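You operate a simulated robot arm through the tools that you are given. There is no shell and no other tool. Be economical: measure what you need, move in short steps, check, and stop when the job is done.

Carry out the task below with a simulated robot arm. There is one attempt and no reset: what you move stays moved.

JOB
Wind the basket up and blow its right can dry on the rack.
Fine: stand it in the middle well, lower the air bar, then open the air valve; shut it once the drops are gone and swing the bar up. The other two stay in the basket. Set down upright: pink can. Where these are worked on the way, their far stop is far enough and under half their travel is too little: air bar, air valve of the drying rack.
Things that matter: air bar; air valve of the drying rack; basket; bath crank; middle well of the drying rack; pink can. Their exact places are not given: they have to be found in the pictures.

The check looks at the end state, three seconds after you hand in, the way a careful person would. Anything else that was tipped, shoved, dropped, spilled or broken makes it a failure.

ROBOT AND FRAMES
A 6-joint arm with a fingered hand on a trunk, on a base that drives. Base frame: it is fixed to the floor where the robot stands at the start and does not move with it; the origin is under the middle of the robot, x ahead of it, y to its left, z up. Units: mm, degrees, N and s.
With the tool pointing down near the work surface it reaches from about 360 to 800 mm from the robot's upright axis, wherever it stands. Its first joint turns from -115.0 to 115.0 degrees. Places, roughly: air bar [1100, -700, 1200]; air valve of the drying rack [800, -700, 800]; basket [1100, -100, 700]; bath crank [1000, -100, 500]; middle well of the drying rack [900, -700, 900]; pink can (5x5x14 cm) [1100, -200, 700]. Payload 4 kg.
The TCP is the grasp point between the finger pads, 26 mm short of the fingertips. In the tool frame z runs along the fingers and y along their closing line. The gripper opens to 164 mm. The gripper's body begins 73 mm behind the TCP. The gripper is a hand of 5 fingers: y runs from the thumb to the fingers, the wrist lies at [0, 0, -239] in the tool frame, and closing takes about 1.5 s.
Orientation is that of the tool frame in the base frame, as a unit quaternion [w, x, y, z]. With the fingers straight down and closing along the base's y, the tool's x points along the base's -x, its y along +y and its z along -z.

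CONTROLS
- The arm moves only by the tool servo_tool. Its argument "rows" is a list that holds one entry, the list of rows, each a list of 7 numbers: the turn, a rotation vector about the tool's x, y, z in units of 8 degrees (1.0 is 8 degrees), then the shift along the tool's x, y, z in units of 40 mm (1.0 is 40 mm), then the closure, from 0 (fully open) to 1 (shut). In form: [[[wx, wy, wz, x, y, z, grip], ...]]. A call has 1 to 8 rows; each row shifts and turns the commanded pose from where the row before left it, along the tool's axes as they then stand. A call with a number of a shift or a turn outside -1 to 1 is refused whole. Rows are played at 5 a second. More than 50 mm and 8.6 degrees between two rows, or a gripper value outside its range, and nothing of the call is played. Where a pose cannot be reached the arm comes as near as it can. A force on the tool above 90 N (or 10 N above the force at the start of the call, whichever is more), or a blocked arm, ends the call early, and 0.2 s more pass. The fingers move at their own pace (about 45 mm/s each) and stop on an object; they squeeze with about 31 N. The grip force told is the motor's: it shows also when the fingers shut on nothing. Time passes only in rows, and 0.2 s behind the last, so rows that do not move let the fingers close. It gives the time, the measured TCP pose, the force on the tool (base axes), the opening and the grip force at its end, in the units of the frame above (readings bear some noise), with the torque about the TCP (base axes, N m) and any sound that the robot's microphone picked up, and new pictures: "show" is both (left out), scene, wrist or none.
- Cameras (640 x 400 px; columns grow to the right, rows downward): "scene" is now at [16.1, 177.1, 1419.8]; the picture's right is [-0.09, -1.00, 0.00], its down [-0.77, 0.07, -0.64] and it looks along [0.64, -0.06, -0.77] (base axes); focal length 263 px, centre (320, 200). "wrist" rides on the gripper at [50, -70, -93] in the tool frame; the picture's right is [0.81, 0.59, 0.00], its down [-0.43, 0.60, -0.68] and it looks along [-0.40, 0.55, 0.74] (tool axes); focal length 270 px, centre (320, 200).
- slide_trunk(by): slides the trunk up (or, below 0, down) by that many mm; the arm and the scene camera ride with it, the base frame stays. It gives what a move gives, with no picture.
- drive_base(legs): drives the robot by 1 to 6 legs, each [ahead, left, turn to the left] in mm, mm and degrees, along the robot's own axes; the way and the turn of a leg run together, so that a leg with both is an arc; at most 1500 mm and 180 degrees a leg. The arm and the cameras ride along, it lands a little off, and it stops where it bumps. It gives what a move gives, and a new picture of the scene camera.
- set_grasp(shape): the hand has 5 fingers and takes this shape, open, in about a second: jaw (thumb against the fingers, like two jaws); tri (thumb and two fingers); tip (a fingertip pinch); poke (one finger out to press); point (the index stretched); flat (the hand flat); cup (the hand cupped); fist (a fist). The gripper value then closes the fingers along that shape, each until it touches; the sizes above hold for jaw. It gives what a move gives, with no picture.
- aim_head(pan, tilt): turns the head with the scene camera to pan (to the left, within 155 degrees either way) and tilt (down, from -29 to 69), counted from straight ahead of the robot. It gives what a move gives, and a new picture of the scene camera.
- point_at(camera, pixels): for up to 12 pixels [column, row] of the newest picture of that camera ("zoom" is the newest enlarged one), the place [x, y, z] in the base frame of the surface seen there, good to about 3 mm. It takes no simulated time.
- enlarge(camera, box): a new picture of the part [left, top, right, bottom] of that camera's present view, enlarged. It takes no simulated time.
- finish_job(): hands the job in; it is judged then, once.

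Work in short steps. Measure before you move; look again where a grasp or a placing could have gone wrong, and mend it. You have 80 turns and 260 pictures in all, those below and enlarged ones among them. Open the gripper and draw the arm clear of the work before you hand the job in, unless the task says otherwise; then end with one line.

The tools are called after "Call:" by a JSON object that holds its "name" and its "arguments". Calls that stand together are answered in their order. servo_tool: Moves the arm, as the interface text tells. Its arguments: {"type":"object","properties":{"rows":{"type":"array"},"show":{"type":"string","enum":["both","scene","wrist","none"]}},"required":["rows"]} The other tools are called the same way: slide_trunk (by) slides the trunk up or down; set_grasp (shape) gives the hand a shape; drive_base (legs) drives the base; aim_head (pan, tilt) turns the head that bears the scene camera; point_at (camera, pixels) gives the place of the surface under pixels of a picture; enlarge (camera, box) takes an enlarged picture of a part of a camera's view; finish_job () hands the job in.

At the start:

```text
time_s: 0.0
tcp_pos: [506.9, 106.3, 682.1]
ee_rot: [0.0, 0.0, 1.0, 0.0]
wrist_force: [0.5, 0.0, 0.4]
torque: [0.0, 0.0, 0.03]
opening: 163.9
grasp_force: 0.1
shape: jaw
trunk travel left (down, up): [-475.0, 515.0]
robot x, y, heading: [-1.5, -1.0, -0.2]
head pan, tilt: [-5.1, 50.3]
```

scene: 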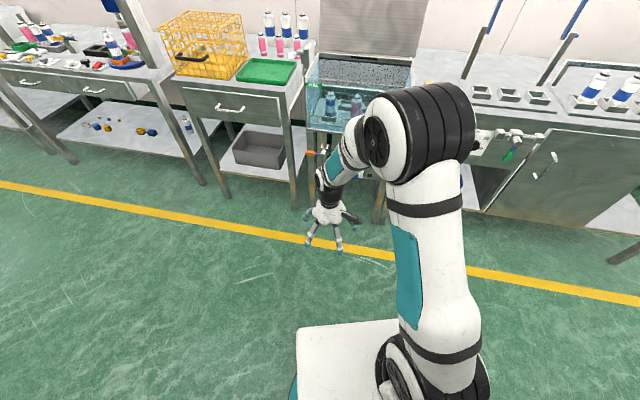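
wrist: 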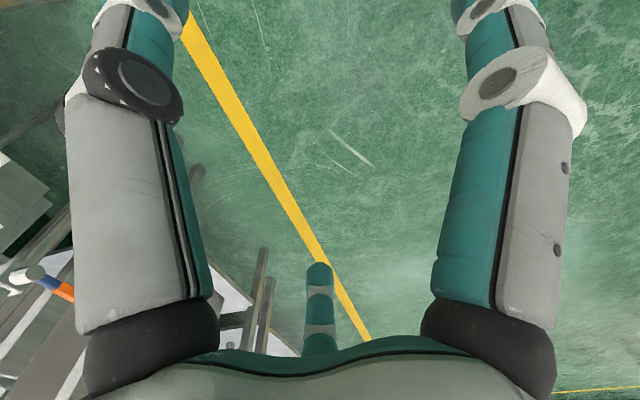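

The bath is around (360,100) and the rack around (520,100). I enlarge both to see the crank, cans and air bar.

Call:
{"name": "enlarge", "arguments": {"camera": "scene", "box": [290, 40, 430, 200]}}

Call:
{"name": "enlarge", "arguments": {"camera": "scene", "box": [420, 0, 640, 200]}}

```text
2.50 times, centred on (360, 120) of scene
```

zoom: 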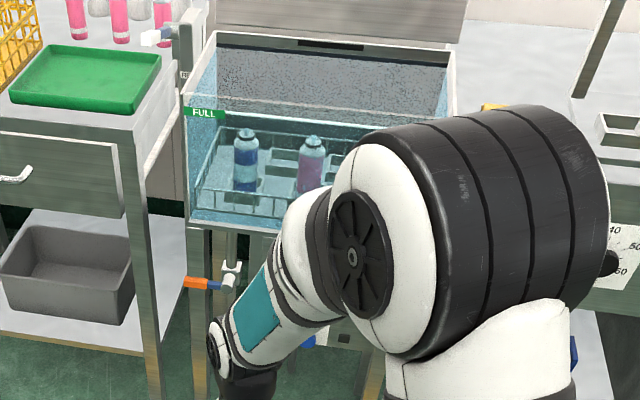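

```text
2.00 times, centred on (530, 100) of scene
```

zoom: 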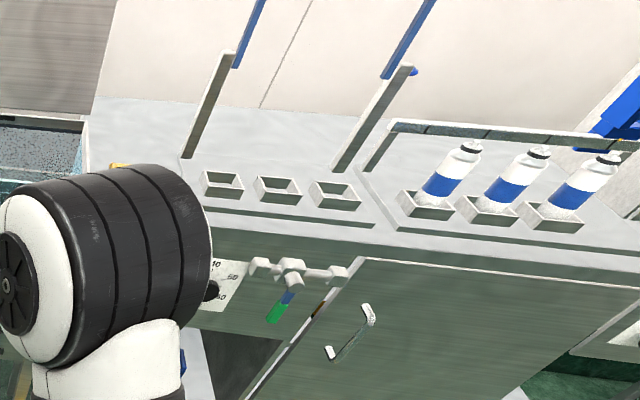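

The arm hides part of the bath; I drive right 400 mm to see past it.

Call:
{"name": "drive_base", "arguments": {"legs": [[0, -400, 0]]}}

Call:
{"name": "aim_head", "arguments": {"pan": 0, "tilt": 40}}

Call:
{"name": "enlarge", "arguments": {"camera": "scene", "box": [200, 100, 360, 260]}}

Call:
{"name": "enlarge", "arguments": {"camera": "scene", "box": [380, 0, 640, 200]}}

```text
time_s: 2.5
tcp_pos: [506.7, -285.4, 681.5]
ee_rot: [0.0, 0.002, 1.0, 0.0]
wrist_force: [0.9, 0.2, 0.8]
torque: [0.01, -0.01, -0.04]
opening: 163.8
grasp_force: 0.0
shape: jaw
trunk travel left (down, up): [-475.0, 515.0]
robot x, y, heading: [-4.2, -389.8, -0.2]
head pan, tilt: [-5.1, 50.3]
```

scene: 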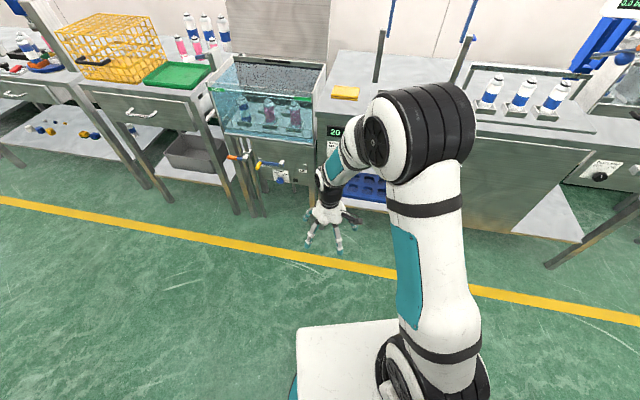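

```text
time_s: 3.2
tcp_pos: [506.9, -284.9, 682.4]
ee_rot: [0.0, 0.001, 1.0, 0.001]
wrist_force: [0.1, -0.4, 0.4]
torque: [-0.02, 0.0, -0.01]
opening: 164.1
grasp_force: 0.1
shape: jaw
trunk travel left (down, up): [-475.0, 515.0]
robot x, y, heading: [3.4, -391.5, -0.1]
head pan, tilt: [0.0, 40.0]
```

scene: 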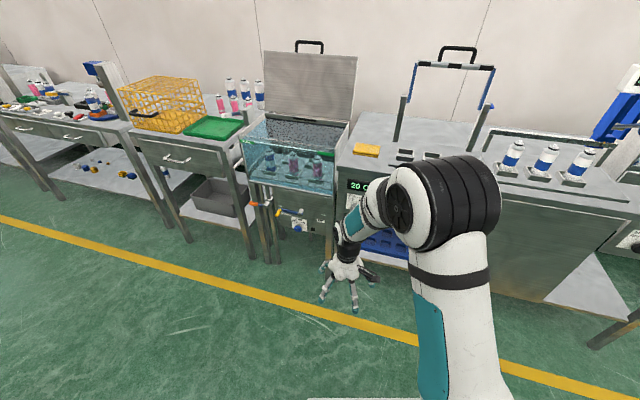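

```text
2.50 times, centred on (280, 180) of scene
```

zoom: 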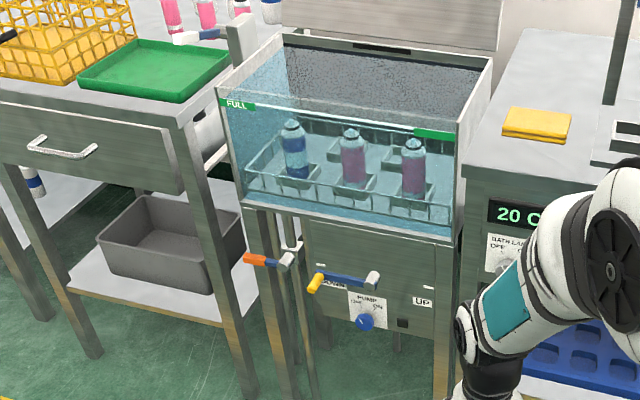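

```text
2.00 times, centred on (510, 100) of scene
```

zoom: 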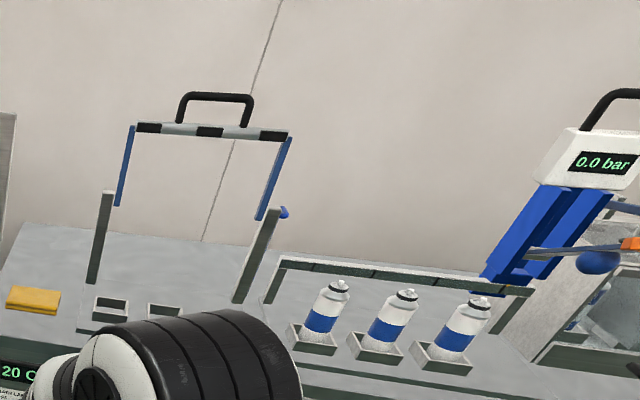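

The crank is at about (290,212) in the scene picture: a yellow knob beside "DOWN" with its hub on the right. I enlarge it further and measure.

Call:
{"name": "enlarge", "arguments": {"camera": "scene", "box": [255, 185, 335, 245]}}

Call:
{"name": "point_at", "arguments": {"camera": "zoom", "pixels": [[180, 222], [195, 205], [245, 205], [295, 215], [330, 215], [345, 200], [355, 215], [400, 200], [310, 290], [490, 250], [200, 215], [540, 260]]}}

```text
6.67 times, centred on (295, 215) of scene
```

zoom: 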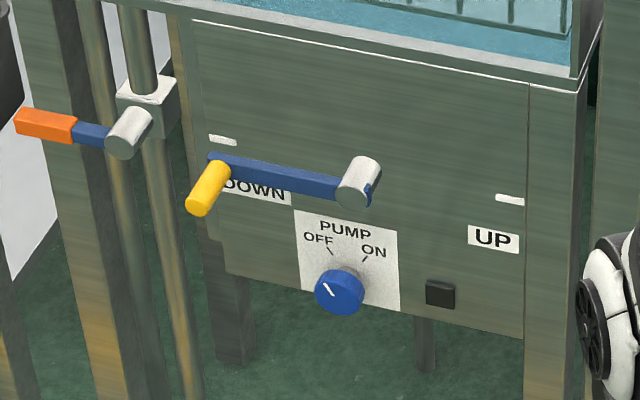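

```text
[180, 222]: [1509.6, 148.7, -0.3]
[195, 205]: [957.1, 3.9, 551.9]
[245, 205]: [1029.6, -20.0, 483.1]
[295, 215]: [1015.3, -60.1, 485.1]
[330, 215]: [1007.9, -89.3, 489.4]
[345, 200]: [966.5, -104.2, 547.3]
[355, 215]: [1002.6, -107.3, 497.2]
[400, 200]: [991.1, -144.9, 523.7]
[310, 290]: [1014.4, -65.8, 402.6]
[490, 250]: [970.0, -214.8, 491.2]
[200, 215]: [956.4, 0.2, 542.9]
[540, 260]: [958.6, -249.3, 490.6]
```

The panel is turned about 17° to the right. I measure more points on knob, arm and hub.

Call:
{"name": "point_at", "arguments": {"camera": "zoom", "pixels": [[195, 200], [205, 185], [212, 172], [218, 160], [245, 173], [280, 178], [320, 187], [352, 190], [362, 170], [372, 165], [220, 180], [368, 195]]}}

Call:
{"name": "point_at", "arguments": {"camera": "scene", "pixels": [[241, 152], [333, 190], [350, 137], [262, 118], [271, 152], [294, 156], [318, 160], [313, 187], [253, 170]]}}

```text
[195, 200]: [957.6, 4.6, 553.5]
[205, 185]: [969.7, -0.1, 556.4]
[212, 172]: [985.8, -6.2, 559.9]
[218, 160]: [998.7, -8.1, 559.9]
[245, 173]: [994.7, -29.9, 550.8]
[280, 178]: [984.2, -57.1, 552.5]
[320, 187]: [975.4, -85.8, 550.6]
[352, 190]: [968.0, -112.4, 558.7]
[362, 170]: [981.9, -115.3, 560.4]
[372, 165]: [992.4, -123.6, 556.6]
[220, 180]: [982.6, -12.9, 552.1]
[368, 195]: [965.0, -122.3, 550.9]
```

```text
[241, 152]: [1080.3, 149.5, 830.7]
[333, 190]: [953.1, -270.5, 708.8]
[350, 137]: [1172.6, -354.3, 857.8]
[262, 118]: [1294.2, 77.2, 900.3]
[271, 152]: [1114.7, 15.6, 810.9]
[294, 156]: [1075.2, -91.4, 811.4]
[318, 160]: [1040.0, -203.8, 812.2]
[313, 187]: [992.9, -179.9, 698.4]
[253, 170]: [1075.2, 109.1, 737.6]
```

Knob ≈(968,2,550), hub ≈(968,-113,548), and the turning axis is along the panel normal (-0.957,0.29). I drive to face the panel squarely, about 680 mm from the hub.

Call:
{"name": "point_at", "arguments": {"camera": "zoom", "pixels": [[30, 120], [90, 132], [120, 140], [150, 90], [340, 290], [515, 198], [222, 138]]}}

Call:
{"name": "drive_base", "arguments": {"legs": [[265, 480, 0], [0, 0, -17]]}}

Call:
{"name": "aim_head", "arguments": {"pan": -15, "tilt": 45}}

```text
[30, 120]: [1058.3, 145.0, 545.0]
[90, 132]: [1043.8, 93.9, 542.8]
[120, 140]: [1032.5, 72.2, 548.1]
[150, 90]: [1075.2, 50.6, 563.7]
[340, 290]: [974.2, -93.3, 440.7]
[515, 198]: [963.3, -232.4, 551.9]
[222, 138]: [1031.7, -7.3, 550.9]
```

```text
time_s: 7.3
tcp_pos: [782.2, 24.9, 681.7]
ee_rot: [0.0, 0.156, 0.988, 0.0]
wrist_force: [0.3, 0.8, -0.5]
torque: [0.0, -0.04, -0.03]
opening: 164.1
grasp_force: 0.0
shape: jaw
trunk travel left (down, up): [-475.0, 515.0]
robot x, y, heading: [267.6, 79.2, -17.9]
head pan, tilt: [0.0, 40.0]
```

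scene: 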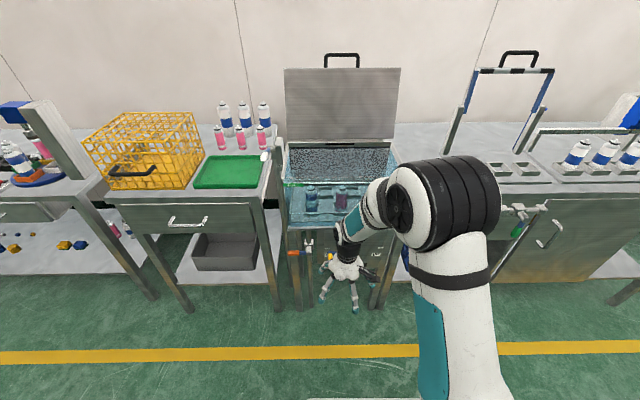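

```text
time_s: 8.0
tcp_pos: [780.8, 24.9, 681.3]
ee_rot: [0.001, 0.157, 0.988, 0.0]
wrist_force: [0.3, 0.5, 0.2]
torque: [0.0, -0.02, 0.01]
opening: 163.9
grasp_force: 0.1
shape: jaw
trunk travel left (down, up): [-475.0, 515.0]
robot x, y, heading: [268.5, 79.0, -17.9]
head pan, tilt: [-15.0, 45.0]
```

scene: 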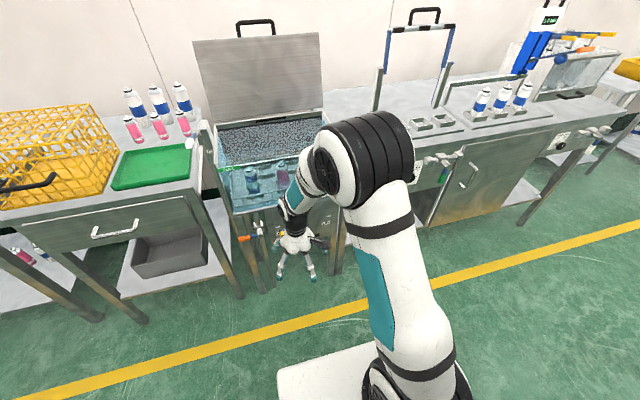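

Now I swing the hand from pointing down to pointing forward (turn about tool y by -90°), first nudging it ahead.

Call:
{"name": "servo_tool", "arguments": {"rows": [[[0, -1, 0, -1, 0, 0, 0], [0, -1, 0, -0.8, 0, 0, 0], [0, -1, 0, 0, 0, 0, 0], [0, -1, 0, 0, 0, 0, 0], [0, -1, 0, 0, 0, 0, 0], [0, -1, 0, 0, 0, 0, 0], [0, -1, 0, 0, 0, 0, 0], [0, -1, 0, 0, 0, 0, 0]]], "show": "none"}}

Call:
{"name": "servo_tool", "arguments": {"rows": [[[0, -1, 0, 0, 0, 0, 0], [0, -1, 0, 0, 0, 0, 0], [0, -1, 0, 0, 0, 0, 0], [0, -0.25, 0, 0, 0, 0, 0], [0, 0, 0, 0, 0, 0, 0]]]}}

```text
time_s: 9.8
tcp_pos: [841.5, -15.5, 683.1]
ee_rot: [0.407, 0.143, 0.896, -0.105]
wrist_force: [-0.4, -0.4, 1.0]
torque: [0.01, 0.03, 0.04]
opening: 164.0
grasp_force: 0.0
shape: jaw
out of reach, approached as far as the arm can: row 4, 5, 6
trunk travel left (down, up): [-475.0, 515.0]
robot x, y, heading: [265.2, 80.3, -18.2]
head pan, tilt: [-15.0, 45.0]
```

```text
time_s: 11.0
tcp_pos: [842.8, -15.6, 683.6]
ee_rot: [0.597, 0.115, 0.782, -0.135]
wrist_force: [0.5, -0.5, -0.3]
torque: [0.0, 0.07, 0.0]
opening: 163.7
grasp_force: 0.0
shape: jaw
trunk travel left (down, up): [-475.0, 515.0]
robot x, y, heading: [266.5, 81.3, -17.8]
head pan, tilt: [-15.0, 45.0]
```

scene: 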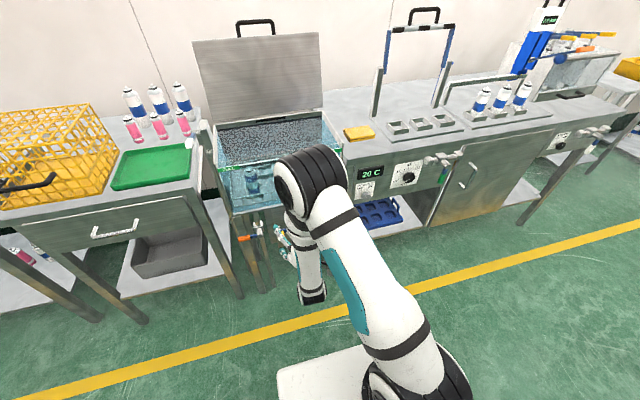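
wrist: 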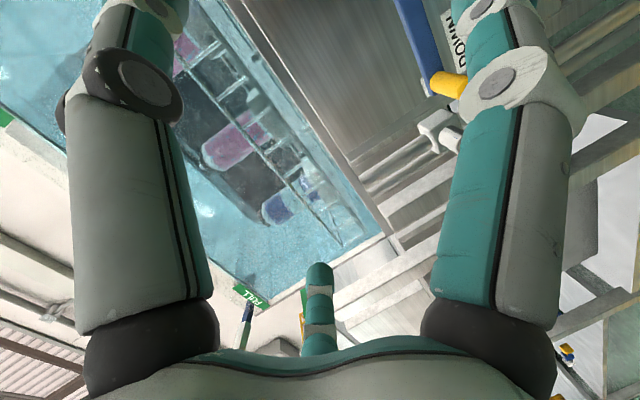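

Tilt is ~75° now. I look at the crank knob closely from this position to locate its tip.

Call:
{"name": "enlarge", "arguments": {"camera": "scene", "box": [225, 200, 305, 260]}}

Call:
{"name": "enlarge", "arguments": {"camera": "wrist", "box": [380, 0, 480, 160]}}

Call:
{"name": "point_at", "arguments": {"camera": "wrist", "pixels": [[434, 84], [438, 76], [445, 84], [455, 84], [462, 84], [445, 92], [455, 78], [430, 70], [420, 40], [405, 10]]}}

```text
6.67 times, centred on (265, 230) of scene
```

zoom: 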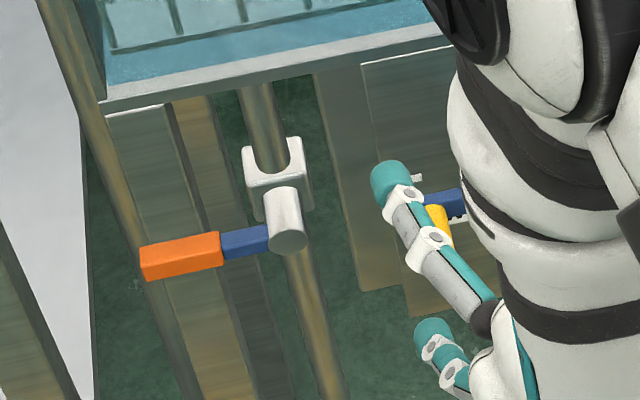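

```text
2.50 times, centred on (430, 80) of wrist
```

zoom: 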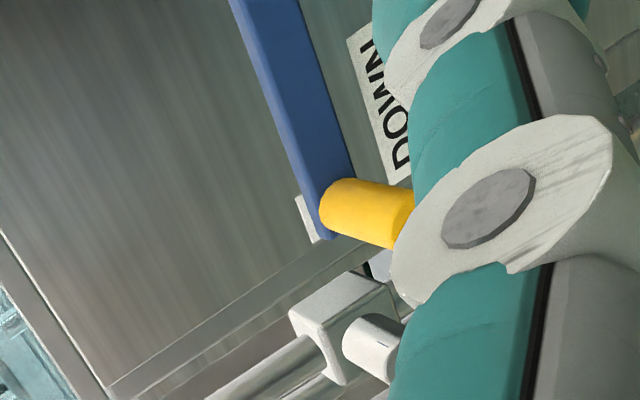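

```text
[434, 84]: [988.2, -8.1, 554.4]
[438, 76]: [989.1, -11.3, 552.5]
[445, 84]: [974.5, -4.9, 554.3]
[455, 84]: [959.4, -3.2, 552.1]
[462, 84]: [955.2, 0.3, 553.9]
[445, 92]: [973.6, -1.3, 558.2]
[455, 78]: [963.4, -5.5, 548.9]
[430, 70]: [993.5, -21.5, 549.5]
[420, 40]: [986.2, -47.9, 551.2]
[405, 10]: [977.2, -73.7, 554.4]
```

Knob axis at z≈547, tip ≈(949,1). I finish the tilt, then move to a pre-grasp point about (890,20,547).

Call:
{"name": "servo_tool", "arguments": {"rows": [[[0, -0.9, 0, 0, 0, 0, 0], [0, -0.9, 0, 0, 0, 0, 0], [0, 0, 0, 0, 0.6, 0, 0], [0, 0, 0, 0.8, 0.6, 0, 0], [0, 0, 0, 1, 0, 0, 0], [0, 0, 0, 1, 0, 0, 0], [0, 0, 0, 0.6, 0, 0.3, 0], [0, 0, 0, 0, 0, 0.5, 0]]]}}

```text
time_s: 12.8
tcp_pos: [915.7, 28.6, 564.6]
ee_rot: [0.617, 0.113, 0.766, -0.139]
wrist_force: [-0.5, -0.7, -0.1]
torque: [-0.01, 0.0, -0.02]
opening: 163.9
grasp_force: 0.2
shape: jaw
out of reach, approached as far as the arm can: row 1, 2, 5, 6, 7
trunk travel left (down, up): [-475.0, 515.0]
robot x, y, heading: [264.9, 77.8, -18.0]
head pan, tilt: [-15.0, 45.0]
```

scene: 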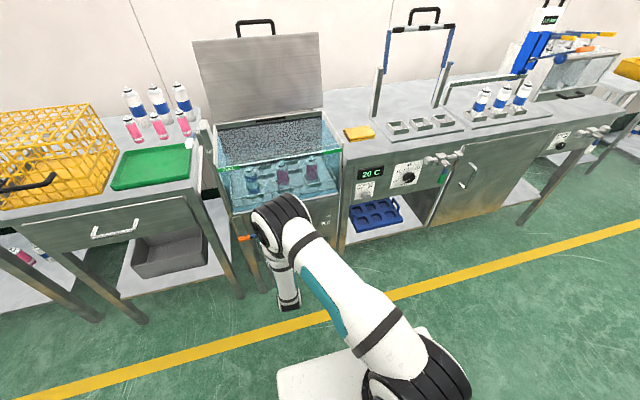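
wrist: 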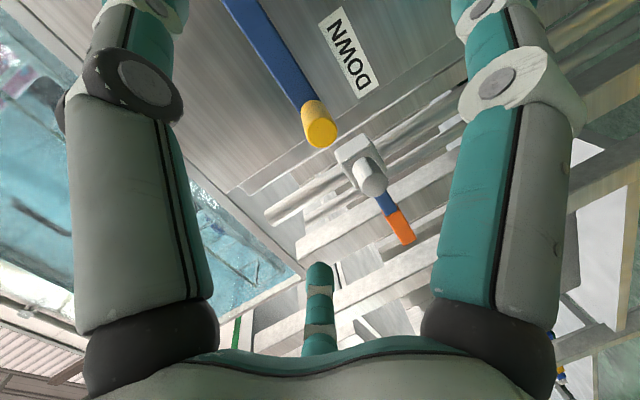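

The hand stays ~12° short of level because the shoulder is high. I raise the hand and lower the trunk, which should free the wrist, then level the tool.

Call:
{"name": "servo_tool", "arguments": {"rows": [[[0, 0, 0, -0.8, 0, -0.8, 0], [0, 0, 0, -1, 0, 0, 0], [0, 0, 0, -1, 0, 0, 0], [0, 0, 0, -0.6, 0, 0, 0]]], "show": "none"}}

Call:
{"name": "slide_trunk", "arguments": {"by": -160}}

Call:
{"name": "servo_tool", "arguments": {"rows": [[[0, -0.8, 0, 0, 0, 0, 0], [0, -0.7, 0, 0, 0, 0, 0], [0, 0, 0, 0, 0, 0, 0]]]}}

```text
time_s: 13.8
tcp_pos: [915.0, 39.4, 705.1]
ee_rot: [0.617, 0.113, 0.767, -0.139]
wrist_force: [1.0, -0.3, -0.7]
torque: [0.02, -0.01, 0.0]
opening: 163.6
grasp_force: 0.1
shape: jaw
trunk travel left (down, up): [-475.0, 515.0]
robot x, y, heading: [263.8, 80.9, -18.1]
head pan, tilt: [-15.0, 45.0]
```

```text
time_s: 15.7
tcp_pos: [914.0, 40.1, 544.2]
ee_rot: [0.616, 0.113, 0.767, -0.139]
wrist_force: [0.0, 0.2, 0.3]
torque: [0.02, 0.01, 0.01]
opening: 163.9
grasp_force: 0.1
shape: jaw
trunk travel left (down, up): [-315.0, 675.0]
robot x, y, heading: [266.7, 83.4, -17.9]
head pan, tilt: [-15.0, 45.0]
```

```text
time_s: 16.5
tcp_pos: [915.2, 40.5, 545.6]
ee_rot: [0.657, 0.105, 0.732, -0.145]
wrist_force: [-0.3, 0.8, 0.6]
torque: [0.05, 0.02, 0.01]
opening: 163.7
grasp_force: 0.0
shape: jaw
out of reach, approached as far as the arm can: row 2
trunk travel left (down, up): [-315.0, 675.0]
robot x, y, heading: [265.7, 81.1, -17.9]
head pan, tilt: [-15.0, 45.0]
```

scene: 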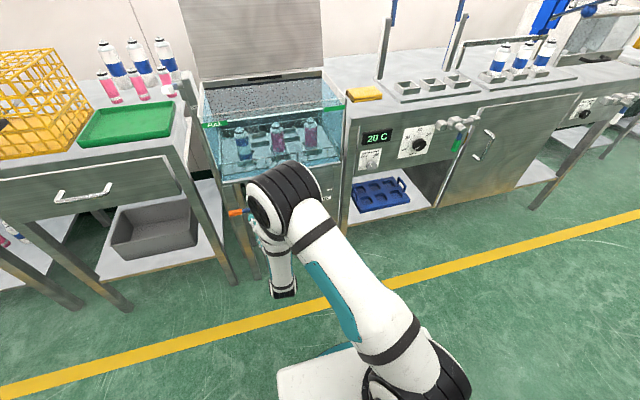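
wrist: 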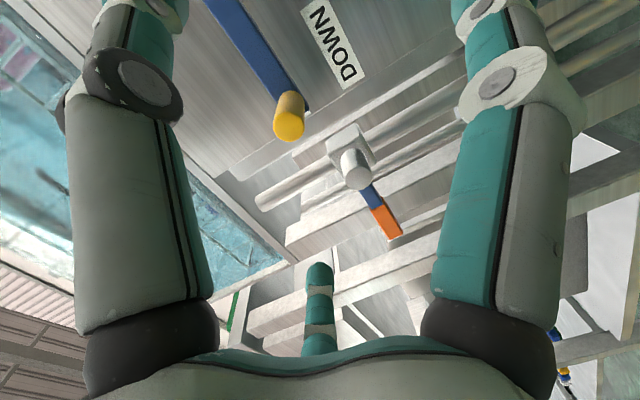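

Tilt is ~85°, good. I verify the knob tip in the wrist view at (289,130) before advancing.

Call:
{"name": "point_at", "arguments": {"camera": "wrist", "pixels": [[289, 130], [280, 130], [298, 130], [289, 121], [289, 138], [295, 100], [283, 103], [303, 103]]}}

Call:
{"name": "servo_tool", "arguments": {"rows": [[[0, 0, 0, -0.1, -0.65, 0.3, 0], [0, 0, 0, -0.1, 0, 0.4, 0], [0, 0, 0, 0, 0, 0, 0]]], "show": "wrist"}}

```text
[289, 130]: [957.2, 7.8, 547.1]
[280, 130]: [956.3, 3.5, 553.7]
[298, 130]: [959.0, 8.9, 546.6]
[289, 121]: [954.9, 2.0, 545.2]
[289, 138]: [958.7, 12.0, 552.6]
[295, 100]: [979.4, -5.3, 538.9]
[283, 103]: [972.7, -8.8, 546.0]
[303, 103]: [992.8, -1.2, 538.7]
```

```text
time_s: 17.3
tcp_pos: [932.9, 3.9, 550.6]
ee_rot: [0.657, 0.104, 0.733, -0.144]
wrist_force: [-0.2, 0.3, 0.5]
torque: [0.05, 0.03, -0.02]
opening: 164.0
grasp_force: 0.0
shape: jaw
trunk travel left (down, up): [-315.0, 675.0]
robot x, y, heading: [262.4, 81.1, -18.1]
head pan, tilt: [-15.0, 45.0]
```

wrist: 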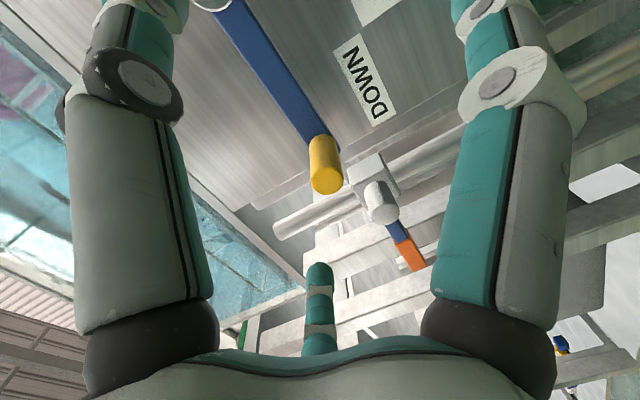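

Tip face centre ≈(956,5,549). I move 8 mm left and 30 mm ahead, then close on the knob.

Call:
{"name": "servo_tool", "arguments": {"rows": [[[0, 0, 0, -0.03, 0.2, 0.3, 0], [0, 0, 0, -0.03, 0, 0.45, 0], [0, 0, 0, 0, 0, 0, 0]]], "show": "none"}}

Call:
{"name": "servo_tool", "arguments": {"rows": [[[0, 0, 0, 0, 0, 0, 1], [0, 0, 0, 0, 0, 0, 1], [0, 0, 0, 0, 0, 0, 1], [0, 0, 0, 0, 0, 0, 1], [0, 0, 0, 0, 0, 0, 1], [0, 0, 0, 0, 0, 0, 1], [0, 0, 0, 0, 0, 0, 1], [0, 0, 0, 0, 0, 0, 1]]], "show": "wrist"}}

```text
time_s: 18.1
tcp_pos: [962.9, 1.8, 551.6]
ee_rot: [0.657, 0.106, 0.732, -0.146]
wrist_force: [-0.5, 0.2, 0.5]
torque: [0.03, 0.0, 0.02]
opening: 163.9
grasp_force: 0.0
shape: jaw
trunk travel left (down, up): [-315.0, 675.0]
robot x, y, heading: [267.6, 81.1, -17.8]
head pan, tilt: [-15.0, 45.0]
```

```text
time_s: 19.9
tcp_pos: [963.0, 1.6, 550.3]
ee_rot: [0.657, 0.105, 0.732, -0.145]
wrist_force: [1.7, -2.0, -0.8]
torque: [0.01, -0.02, -0.03]
opening: 12.4
grasp_force: 8.1
shape: jaw
trunk travel left (down, up): [-315.0, 675.0]
robot x, y, heading: [264.2, 78.6, -17.9]
head pan, tilt: [-15.0, 45.0]
```

wrist: 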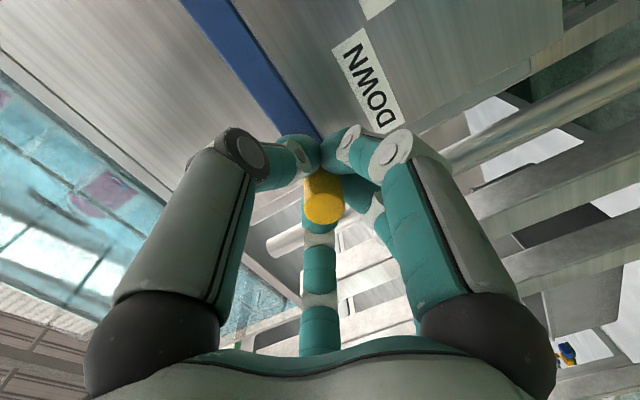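

The fingers wrap around the knob; I give them a bit more time to settle.

Call:
{"name": "servo_tool", "arguments": {"rows": [[[0, 0, 0, 0, 0, 0, 1], [0, 0, 0, 0, 0, 0, 1], [0, 0, 0, 0, 0, 0, 1]]], "show": "wrist"}}

Call:
{"name": "enlarge", "arguments": {"camera": "wrist", "box": [230, 110, 430, 270]}}

```text
time_s: 20.7
tcp_pos: [964.7, 0.4, 550.2]
ee_rot: [0.657, 0.105, 0.732, -0.144]
wrist_force: [7.7, -3.7, 0.5]
torque: [-0.04, -0.09, 0.06]
opening: 11.5
grasp_force: 31.5
shape: jaw
trunk travel left (down, up): [-315.0, 675.0]
robot x, y, heading: [264.1, 80.0, -18.0]
head pan, tilt: [-15.0, 45.0]
```

wrist: 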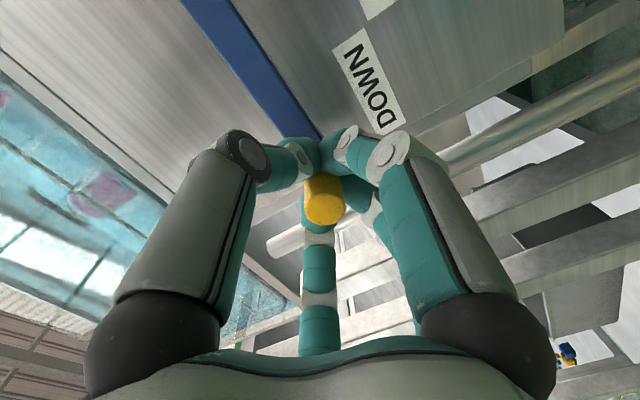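

```text
2.50 times, centred on (330, 190) of wrist
```

zoom: 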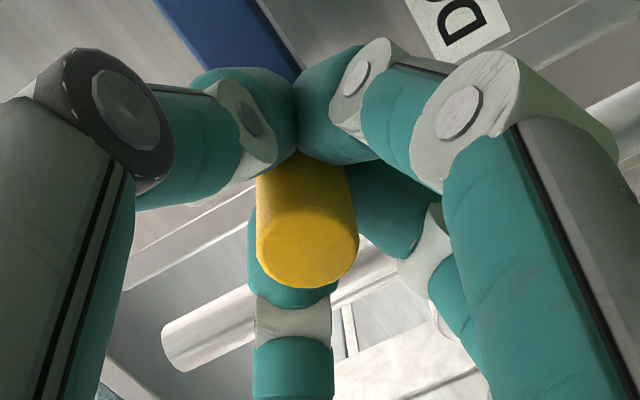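

The knob is held (31 N). I start the arc up over the top toward UP (hub centre ≈110 mm to the right), first 30°.

Call:
{"name": "servo_tool", "arguments": {"rows": [[[0, 0, 0, -0.357, -0.024, -0.033, 1], [0, 0, 0, -0.351, -0.07, -0.032, 1], [0, 0, 0, -0.339, -0.116, -0.03, 1], [0, 0, 0, -0.321, -0.159, -0.027, 1]]], "show": "wrist"}}

```text
time_s: 21.7
tcp_pos: [960.5, -10.2, 602.5]
ee_rot: [0.654, 0.109, 0.734, -0.147]
wrist_force: [9.7, -22.7, -24.5]
torque: [0.35, 0.32, -0.4]
opening: 10.9
grasp_force: 31.1
shape: jaw
trunk travel left (down, up): [-315.0, 675.0]
robot x, y, heading: [263.7, 78.5, -18.2]
head pan, tilt: [-15.0, 45.0]
```

wrist: 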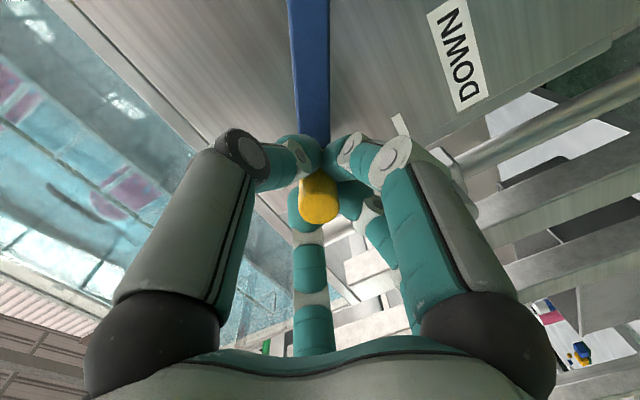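

The crank follows; a ~30 N radial pull toward the hub says to bear a little more to the right. I continue to 60° with that correction.

Call:
{"name": "servo_tool", "arguments": {"rows": [[[0, 0, 0, -0.25, -0.27, -0.02, 1], [0, 0, 0, -0.25, -0.27, -0.02, 1], [0, 0, 0, -0.22, -0.29, -0.016, 1], [0, 0, 0, -0.18, -0.31, -0.01, 1]]], "show": "wrist"}}

```text
time_s: 22.7
tcp_pos: [948.9, -46.4, 639.2]
ee_rot: [0.653, 0.105, 0.736, -0.144]
wrist_force: [29.1, -15.3, -33.4]
torque: [0.27, 0.51, -0.17]
opening: 10.1
grasp_force: 30.6
shape: jaw
trunk travel left (down, up): [-315.0, 675.0]
robot x, y, heading: [263.4, 83.3, -17.9]
head pan, tilt: [-15.0, 45.0]
```

wrist: 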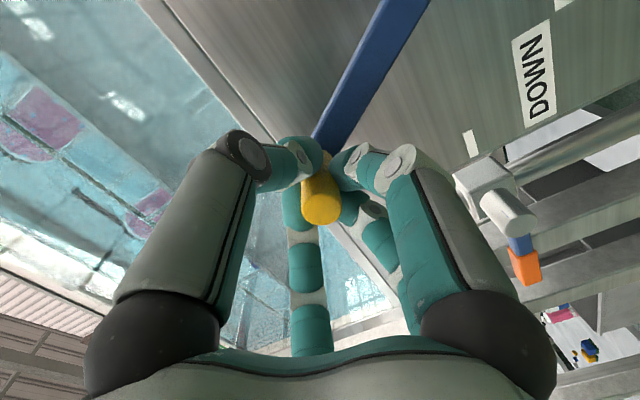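

Forces are moderate (pulled forward 29, down 33 N). I ease forward and go slightly lower while passing the top.

Call:
{"name": "servo_tool", "arguments": {"rows": [[[0, 0, 0, -0.09, -0.32, 0.03, 1], [0, 0, 0, -0.06, -0.34, 0.03, 1], [0, 0, 0, -0.04, -0.35, 0.02, 1], [0, 0, 0, -0.0, -0.36, 0.02, 1]]], "show": "wrist"}}

```text
time_s: 23.7
tcp_pos: [942.1, -69.9, 654.2]
ee_rot: [0.651, 0.11, 0.736, -0.149]
wrist_force: [31.9, -9.0, -38.5]
torque: [0.1, 0.5, -0.11]
opening: 9.8
grasp_force: 31.3
shape: jaw
out of reach, approached as far as the arm can: row 2, 3, 4
trunk travel left (down, up): [-315.0, 675.0]
robot x, y, heading: [266.2, 79.7, -17.9]
head pan, tilt: [-15.0, 45.0]
```

wrist: 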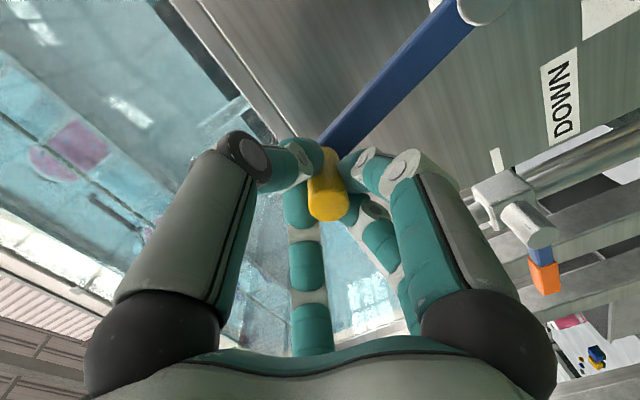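

The arm reports its reach limit moving right with this heading; I let the hand yaw right a little as it goes.

Call:
{"name": "servo_tool", "arguments": {"rows": [[[0.6, 0, 0, 0, 0, 0.02, 1], [0.6, 0, 0, 0, -0.2, 0.02, 1], [0, 0, 0, 0, -0.3, 0.0, 1]]], "show": "wrist"}}

```text
time_s: 24.5
tcp_pos: [933.1, -87.9, 661.5]
ee_rot: [0.646, 0.16, 0.718, -0.205]
wrist_force: [23.7, 0.7, -19.8]
torque: [-0.03, 0.21, 0.05]
opening: 9.5
grasp_force: 30.9
shape: jaw
trunk travel left (down, up): [-315.0, 675.0]
robot x, y, heading: [263.4, 82.2, -17.9]
head pan, tilt: [-15.0, 45.0]
```

wrist: 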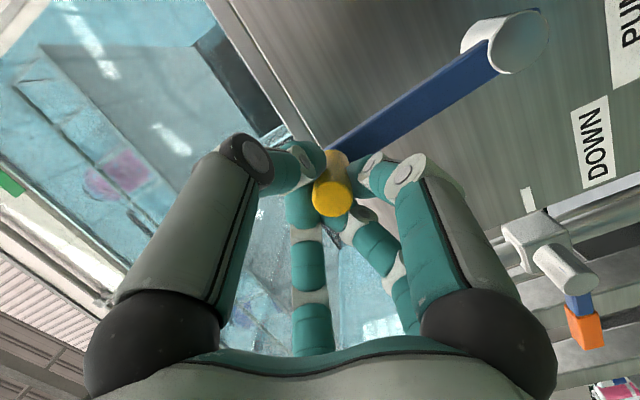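

That works; the crank is near 82°. I continue over the top with a bit more yaw and a small forward correction.

Call:
{"name": "servo_tool", "arguments": {"rows": [[[0.3, 0, 0, -0.027, -0.36, 0.1, 1], [0.3, 0, 0, 0.02, -0.355, 0.12, 1], [0.3, 0, 0, 0.068, -0.345, 0.13, 1], [0.3, 0, 0, 0.115, -0.33, 0.14, 1]]], "show": "wrist"}}

```text
time_s: 25.5
tcp_pos: [913.6, -142.6, 654.4]
ee_rot: [0.629, 0.212, 0.7, -0.264]
wrist_force: [9.0, 18.3, -18.1]
torque: [0.32, 0.24, 0.39]
opening: 9.3
grasp_force: 31.3
shape: jaw
trunk travel left (down, up): [-315.0, 675.0]
robot x, y, heading: [266.7, 81.1, -18.1]
head pan, tilt: [-15.0, 45.0]
```

wrist: 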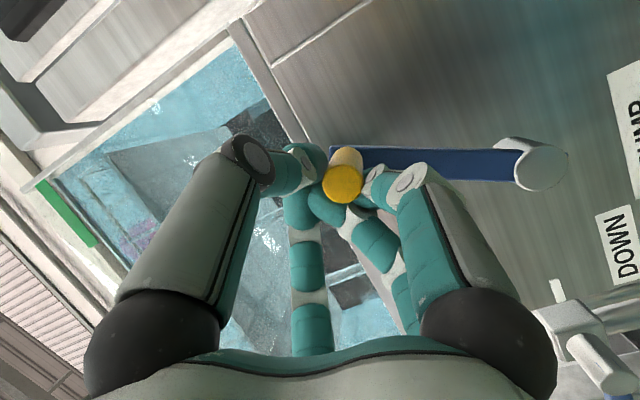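

Now at ~113°. I continue down the right side, easing inward since the hand backed out a few mm.

Call:
{"name": "servo_tool", "arguments": {"rows": [[[0.2, 0, 0, 0.19, -0.3, 0.18, 1], [0.2, 0, 0, 0.22, -0.275, 0.17, 1], [0, 0, 0, 0.25, -0.25, 0.155, 1], [0, 0, 0, 0.285, -0.215, 0.14, 1]]], "show": "wrist"}}

```text
time_s: 26.5
tcp_pos: [909.7, -184.5, 620.4]
ee_rot: [0.624, 0.222, 0.695, -0.279]
wrist_force: [6.0, 65.9, -24.6]
torque: [1.71, -0.19, 0.11]
opening: 9.6
grasp_force: 31.0
shape: jaw
trunk travel left (down, up): [-315.0, 675.0]
robot x, y, heading: [263.5, 82.4, -17.5]
head pan, tilt: [-15.0, 45.0]
```

wrist: 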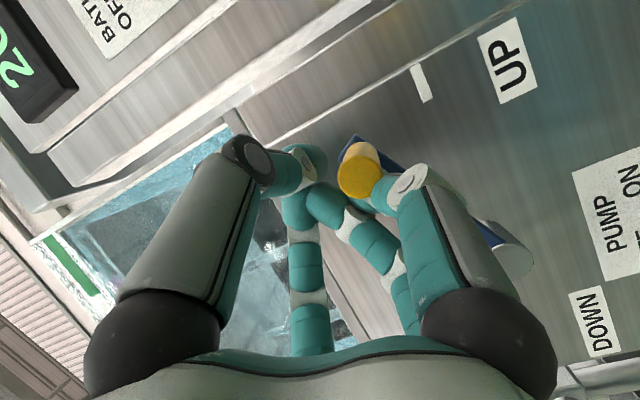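

A 66 N sideways force has built up; I look at the grip closely.

Call:
{"name": "enlarge", "arguments": {"camera": "wrist", "box": [230, 110, 430, 270]}}

Call:
{"name": "point_at", "arguments": {"camera": "wrist", "pixels": [[357, 178], [345, 175], [368, 185], [360, 150], [500, 240], [525, 255]]}}

```text
2.50 times, centred on (330, 190) of wrist
```

zoom: 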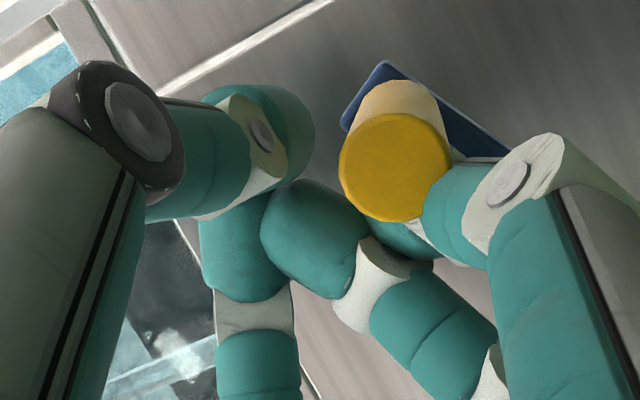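

```text
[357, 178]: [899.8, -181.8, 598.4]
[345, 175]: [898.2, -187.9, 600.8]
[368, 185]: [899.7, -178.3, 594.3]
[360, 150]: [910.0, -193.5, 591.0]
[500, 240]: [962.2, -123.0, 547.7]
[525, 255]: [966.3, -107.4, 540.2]
```

The knob slipped below the pinch (crank now ≈150°; knob tip ≈(899,-182,598), true radius ≈105 mm about s=-178). I relax leftward and back out, then look.

Call:
{"name": "servo_tool", "arguments": {"rows": [[[0, 0, 0, 0, 0.15, 0, 1], [0, 0, 0, 0, 0.1, -0.3, 0.9], [0, 0, 0, 0, 0, -0.6, 0.8], [0, 0, 0, 0, 0, -0.8, 0.8], [0, 0, 0, -0.5, 0, -0.5, 0.8]]], "show": "both"}}

Call:
{"name": "enlarge", "arguments": {"camera": "scene", "box": [200, 80, 360, 220]}}

```text
time_s: 27.7
tcp_pos: [848.6, -126.2, 648.4]
ee_rot: [0.624, 0.232, 0.69, -0.285]
wrist_force: [-0.5, 0.6, 0.2]
torque: [-0.02, -0.01, -0.02]
opening: 32.9
grasp_force: 0.1
shape: jaw
trunk travel left (down, up): [-315.0, 675.0]
robot x, y, heading: [264.6, 79.7, -18.0]
head pan, tilt: [-15.0, 45.0]
```

scene: 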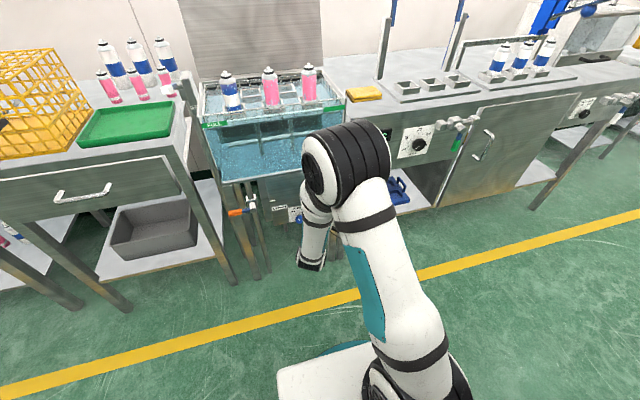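
wrist: 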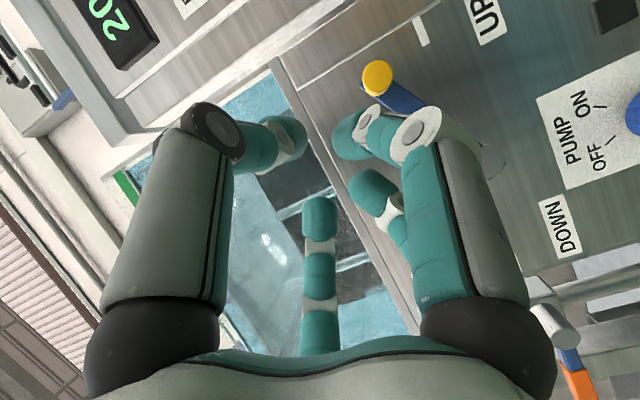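

```text
2.86 times, centred on (280, 150) of scene
```

zoom: 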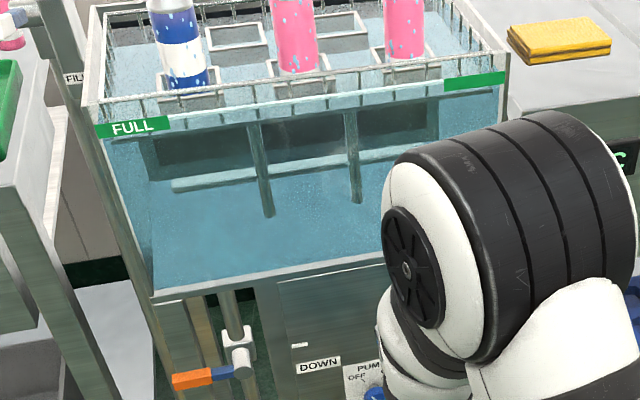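

The basket is up and the crank holds at ≈150°. To finish to the stop I drive back and right so the arm can face the knob squarely, then yaw the hand back.

Call:
{"name": "drive_base", "arguments": {"legs": [[-60, 0, 0], [0, -150, 0]]}}

Call:
{"name": "servo_tool", "arguments": {"rows": [[[-1, 0, 0, 0, 0, 0, 0.6], [-1, 0, 0, 0, 0, 0, 0.6], [-1, 0, 0, 0, 0, 0, 0.6], [0, 0, 0, 0, 0, 0, 0.6]]]}}

```text
time_s: 29.6
tcp_pos: [745.2, -248.2, 647.6]
ee_rot: [0.624, 0.231, 0.69, -0.285]
wrist_force: [-0.7, 0.1, 0.3]
torque: [-0.01, 0.02, 0.0]
opening: 32.6
grasp_force: 0.0
shape: jaw
trunk travel left (down, up): [-315.0, 675.0]
robot x, y, heading: [163.7, -39.2, -18.1]
head pan, tilt: [-15.0, 45.0]
```

scene: 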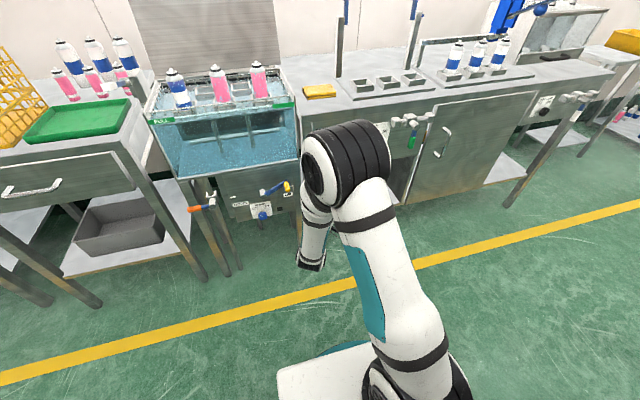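

```text
time_s: 30.6
tcp_pos: [747.3, -237.0, 649.7]
ee_rot: [0.649, 0.144, 0.723, -0.188]
wrist_force: [0.3, -0.8, -0.5]
torque: [-0.05, 0.0, -0.02]
opening: 65.4
grasp_force: 0.0
shape: jaw
out of reach, approached as far as the arm can: row 2, 3
trunk travel left (down, up): [-315.0, 675.0]
robot x, y, heading: [162.1, -42.2, -18.2]
head pan, tilt: [-15.0, 45.0]
```

scene: 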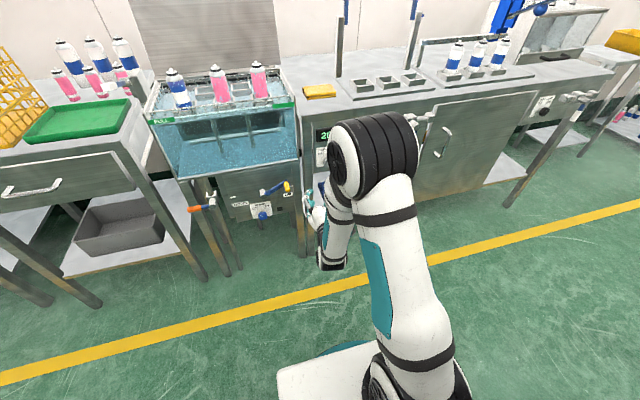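
wrist: 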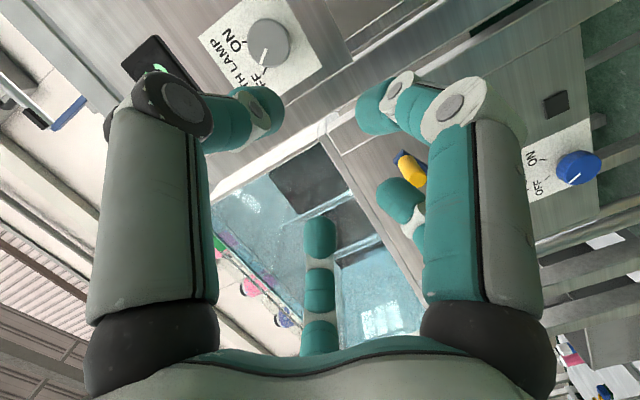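

Good clear view of the crank at (287,187). I enlarge to see how far it has gone.

Call:
{"name": "enlarge", "arguments": {"camera": "scene", "box": [220, 160, 310, 230]}}

Call:
{"name": "point_at", "arguments": {"camera": "scene", "pixels": [[288, 186], [286, 184], [279, 187], [270, 190], [264, 192], [262, 194]]}}

```text
5.71 times, centred on (265, 195) of scene
```

zoom: 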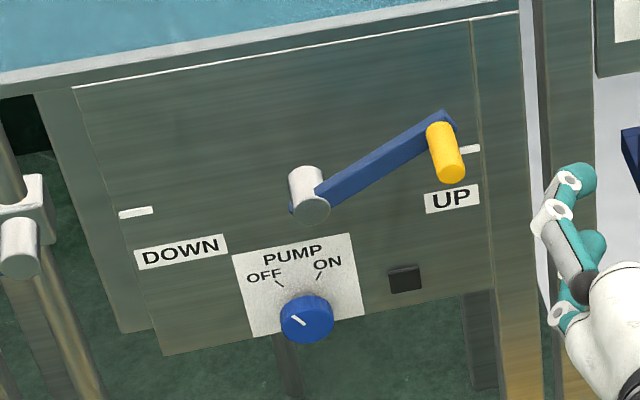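

```text
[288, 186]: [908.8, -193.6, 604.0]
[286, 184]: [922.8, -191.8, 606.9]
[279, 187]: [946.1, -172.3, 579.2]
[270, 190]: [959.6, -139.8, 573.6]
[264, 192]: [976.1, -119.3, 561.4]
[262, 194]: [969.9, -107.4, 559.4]
```

The crank is at ≈155°. I move the hand left and down to line up, then drive closer.

Call:
{"name": "servo_tool", "arguments": {"rows": [[[0, 0, 0, 0.2, 0.7, 0, 0.5], [0, 0, 0, 0.2, 0.7, 0, 0.5], [0, 0, 0, 0.2, 0.7, 0, 0.5], [0, 0, 0, 0.3, 0.7, 0, 0.5], [0, 0, 0, 0, 0, 0, 0.5]]], "show": "none"}}

Call:
{"name": "drive_base", "arguments": {"legs": [[65, 0, 0]]}}

Call:
{"name": "servo_tool", "arguments": {"rows": [[[0, 0, 0, 0, 0, 0, 0.5]]], "show": "wrist"}}

```text
time_s: 31.8
tcp_pos: [793.7, -138.5, 602.8]
ee_rot: [0.648, 0.145, 0.723, -0.19]
wrist_force: [0.3, -0.1, 0.2]
torque: [0.0, -0.03, 0.0]
opening: 81.7
grasp_force: 0.1
shape: jaw
trunk travel left (down, up): [-315.0, 675.0]
robot x, y, heading: [161.0, -40.0, -18.0]
head pan, tilt: [-15.0, 45.0]
```

```text
time_s: 32.8
tcp_pos: [855.3, -159.0, 603.1]
ee_rot: [0.648, 0.145, 0.723, -0.19]
wrist_force: [-0.1, 0.1, 0.1]
torque: [-0.02, -0.01, 0.02]
opening: 81.5
grasp_force: 0.1
shape: jaw
trunk travel left (down, up): [-315.0, 675.0]
robot x, y, heading: [223.0, -64.6, -18.1]
head pan, tilt: [-15.0, 45.0]
```

scene: 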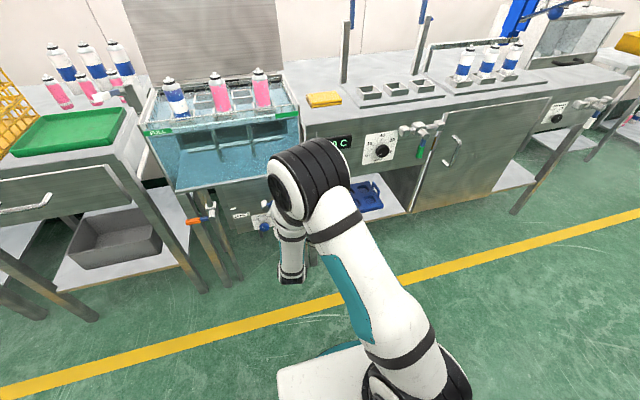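

```text
time_s: 33.2
tcp_pos: [855.4, -159.7, 604.2]
ee_rot: [0.649, 0.145, 0.723, -0.189]
wrist_force: [0.6, 0.6, 0.3]
torque: [0.01, -0.01, 0.0]
opening: 81.7
grasp_force: 0.1
shape: jaw
trunk travel left (down, up): [-315.0, 675.0]
robot x, y, heading: [222.5, -58.8, -18.2]
head pan, tilt: [-15.0, 45.0]
```

wrist: 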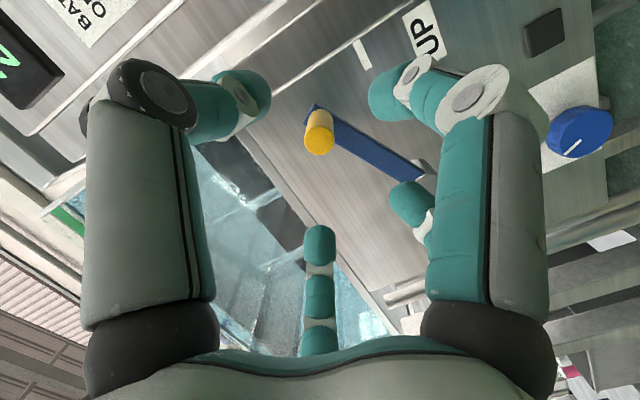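

I measure the knob tip at (319,138) in the wrist view.

Call:
{"name": "point_at", "arguments": {"camera": "wrist", "pixels": [[319, 138], [311, 138], [327, 138], [319, 131], [319, 147]]}}

```text
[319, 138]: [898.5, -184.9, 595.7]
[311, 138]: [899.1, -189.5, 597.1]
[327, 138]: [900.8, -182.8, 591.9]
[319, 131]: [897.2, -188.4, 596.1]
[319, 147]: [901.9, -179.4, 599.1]
```

I advance 62 mm onto the knob and close.

Call:
{"name": "servo_tool", "arguments": {"rows": [[[0, 0, 0, 0.07, 0, 0.8, 0.5], [0, 0, 0, 0, 0, 0.75, 0.5], [0, 0, 0, 0, 0, 0, 0.8], [0, 0, 0, 0, 0, 0, 1], [0, 0, 0, 0, 0, 0, 1], [0, 0, 0, 0, 0, 0, 1], [0, 0, 0, 0, 0, 0, 1], [0, 0, 0, 0, 0, 0, 1]]], "show": "wrist"}}

```text
time_s: 35.0
tcp_pos: [908.4, -188.6, 596.3]
ee_rot: [0.649, 0.146, 0.722, -0.189]
wrist_force: [7.9, -3.8, -0.3]
torque: [0.03, 0.02, 0.09]
opening: 9.7
grasp_force: 30.9
shape: jaw
trunk travel left (down, up): [-315.0, 675.0]
robot x, y, heading: [223.5, -57.1, -18.3]
head pan, tilt: [-15.0, 45.0]
```

wrist: 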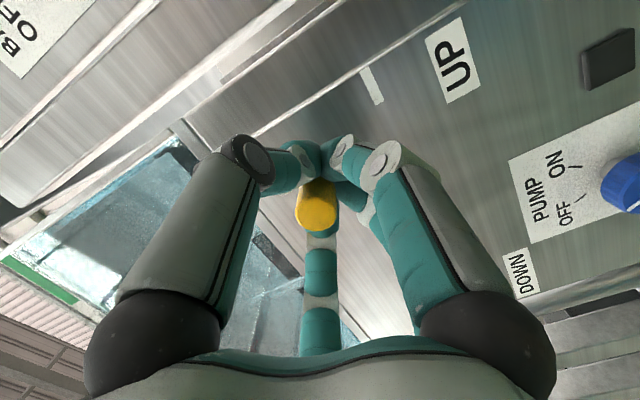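

Held. I turn the remaining ~28° down to the UP stop.

Call:
{"name": "servo_tool", "arguments": {"rows": [[[0, 0, 0, 0.236, -0.083, 0.039, 1], [0, 0, 0, 0.239, -0.061, 0.036, 1], [0, 0, 0, 0.247, -0.038, 0.032, 1], [0, 0, 0, 0.25, -0.013, 0.028, 1], [0, 0, 0, 0.25, 0.01, 0.024, 1], [0, 0, 0, 0.15, 0.01, 0.01, 1]]], "show": "wrist"}}

```text
time_s: 36.4
tcp_pos: [906.1, -198.7, 542.7]
ee_rot: [0.649, 0.146, 0.722, -0.19]
wrist_force: [7.1, 2.4, 12.3]
torque: [-0.18, -0.29, 0.34]
opening: 10.0
grasp_force: 31.3
shape: jaw
trunk travel left (down, up): [-315.0, 675.0]
robot x, y, heading: [223.2, -62.9, -18.1]
head pan, tilt: [-15.0, 45.0]
```

wrist: 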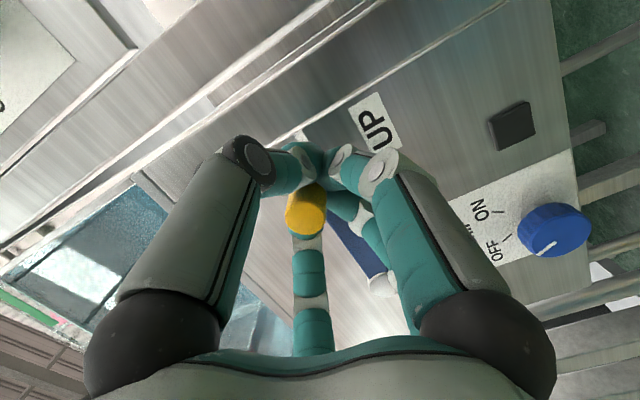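

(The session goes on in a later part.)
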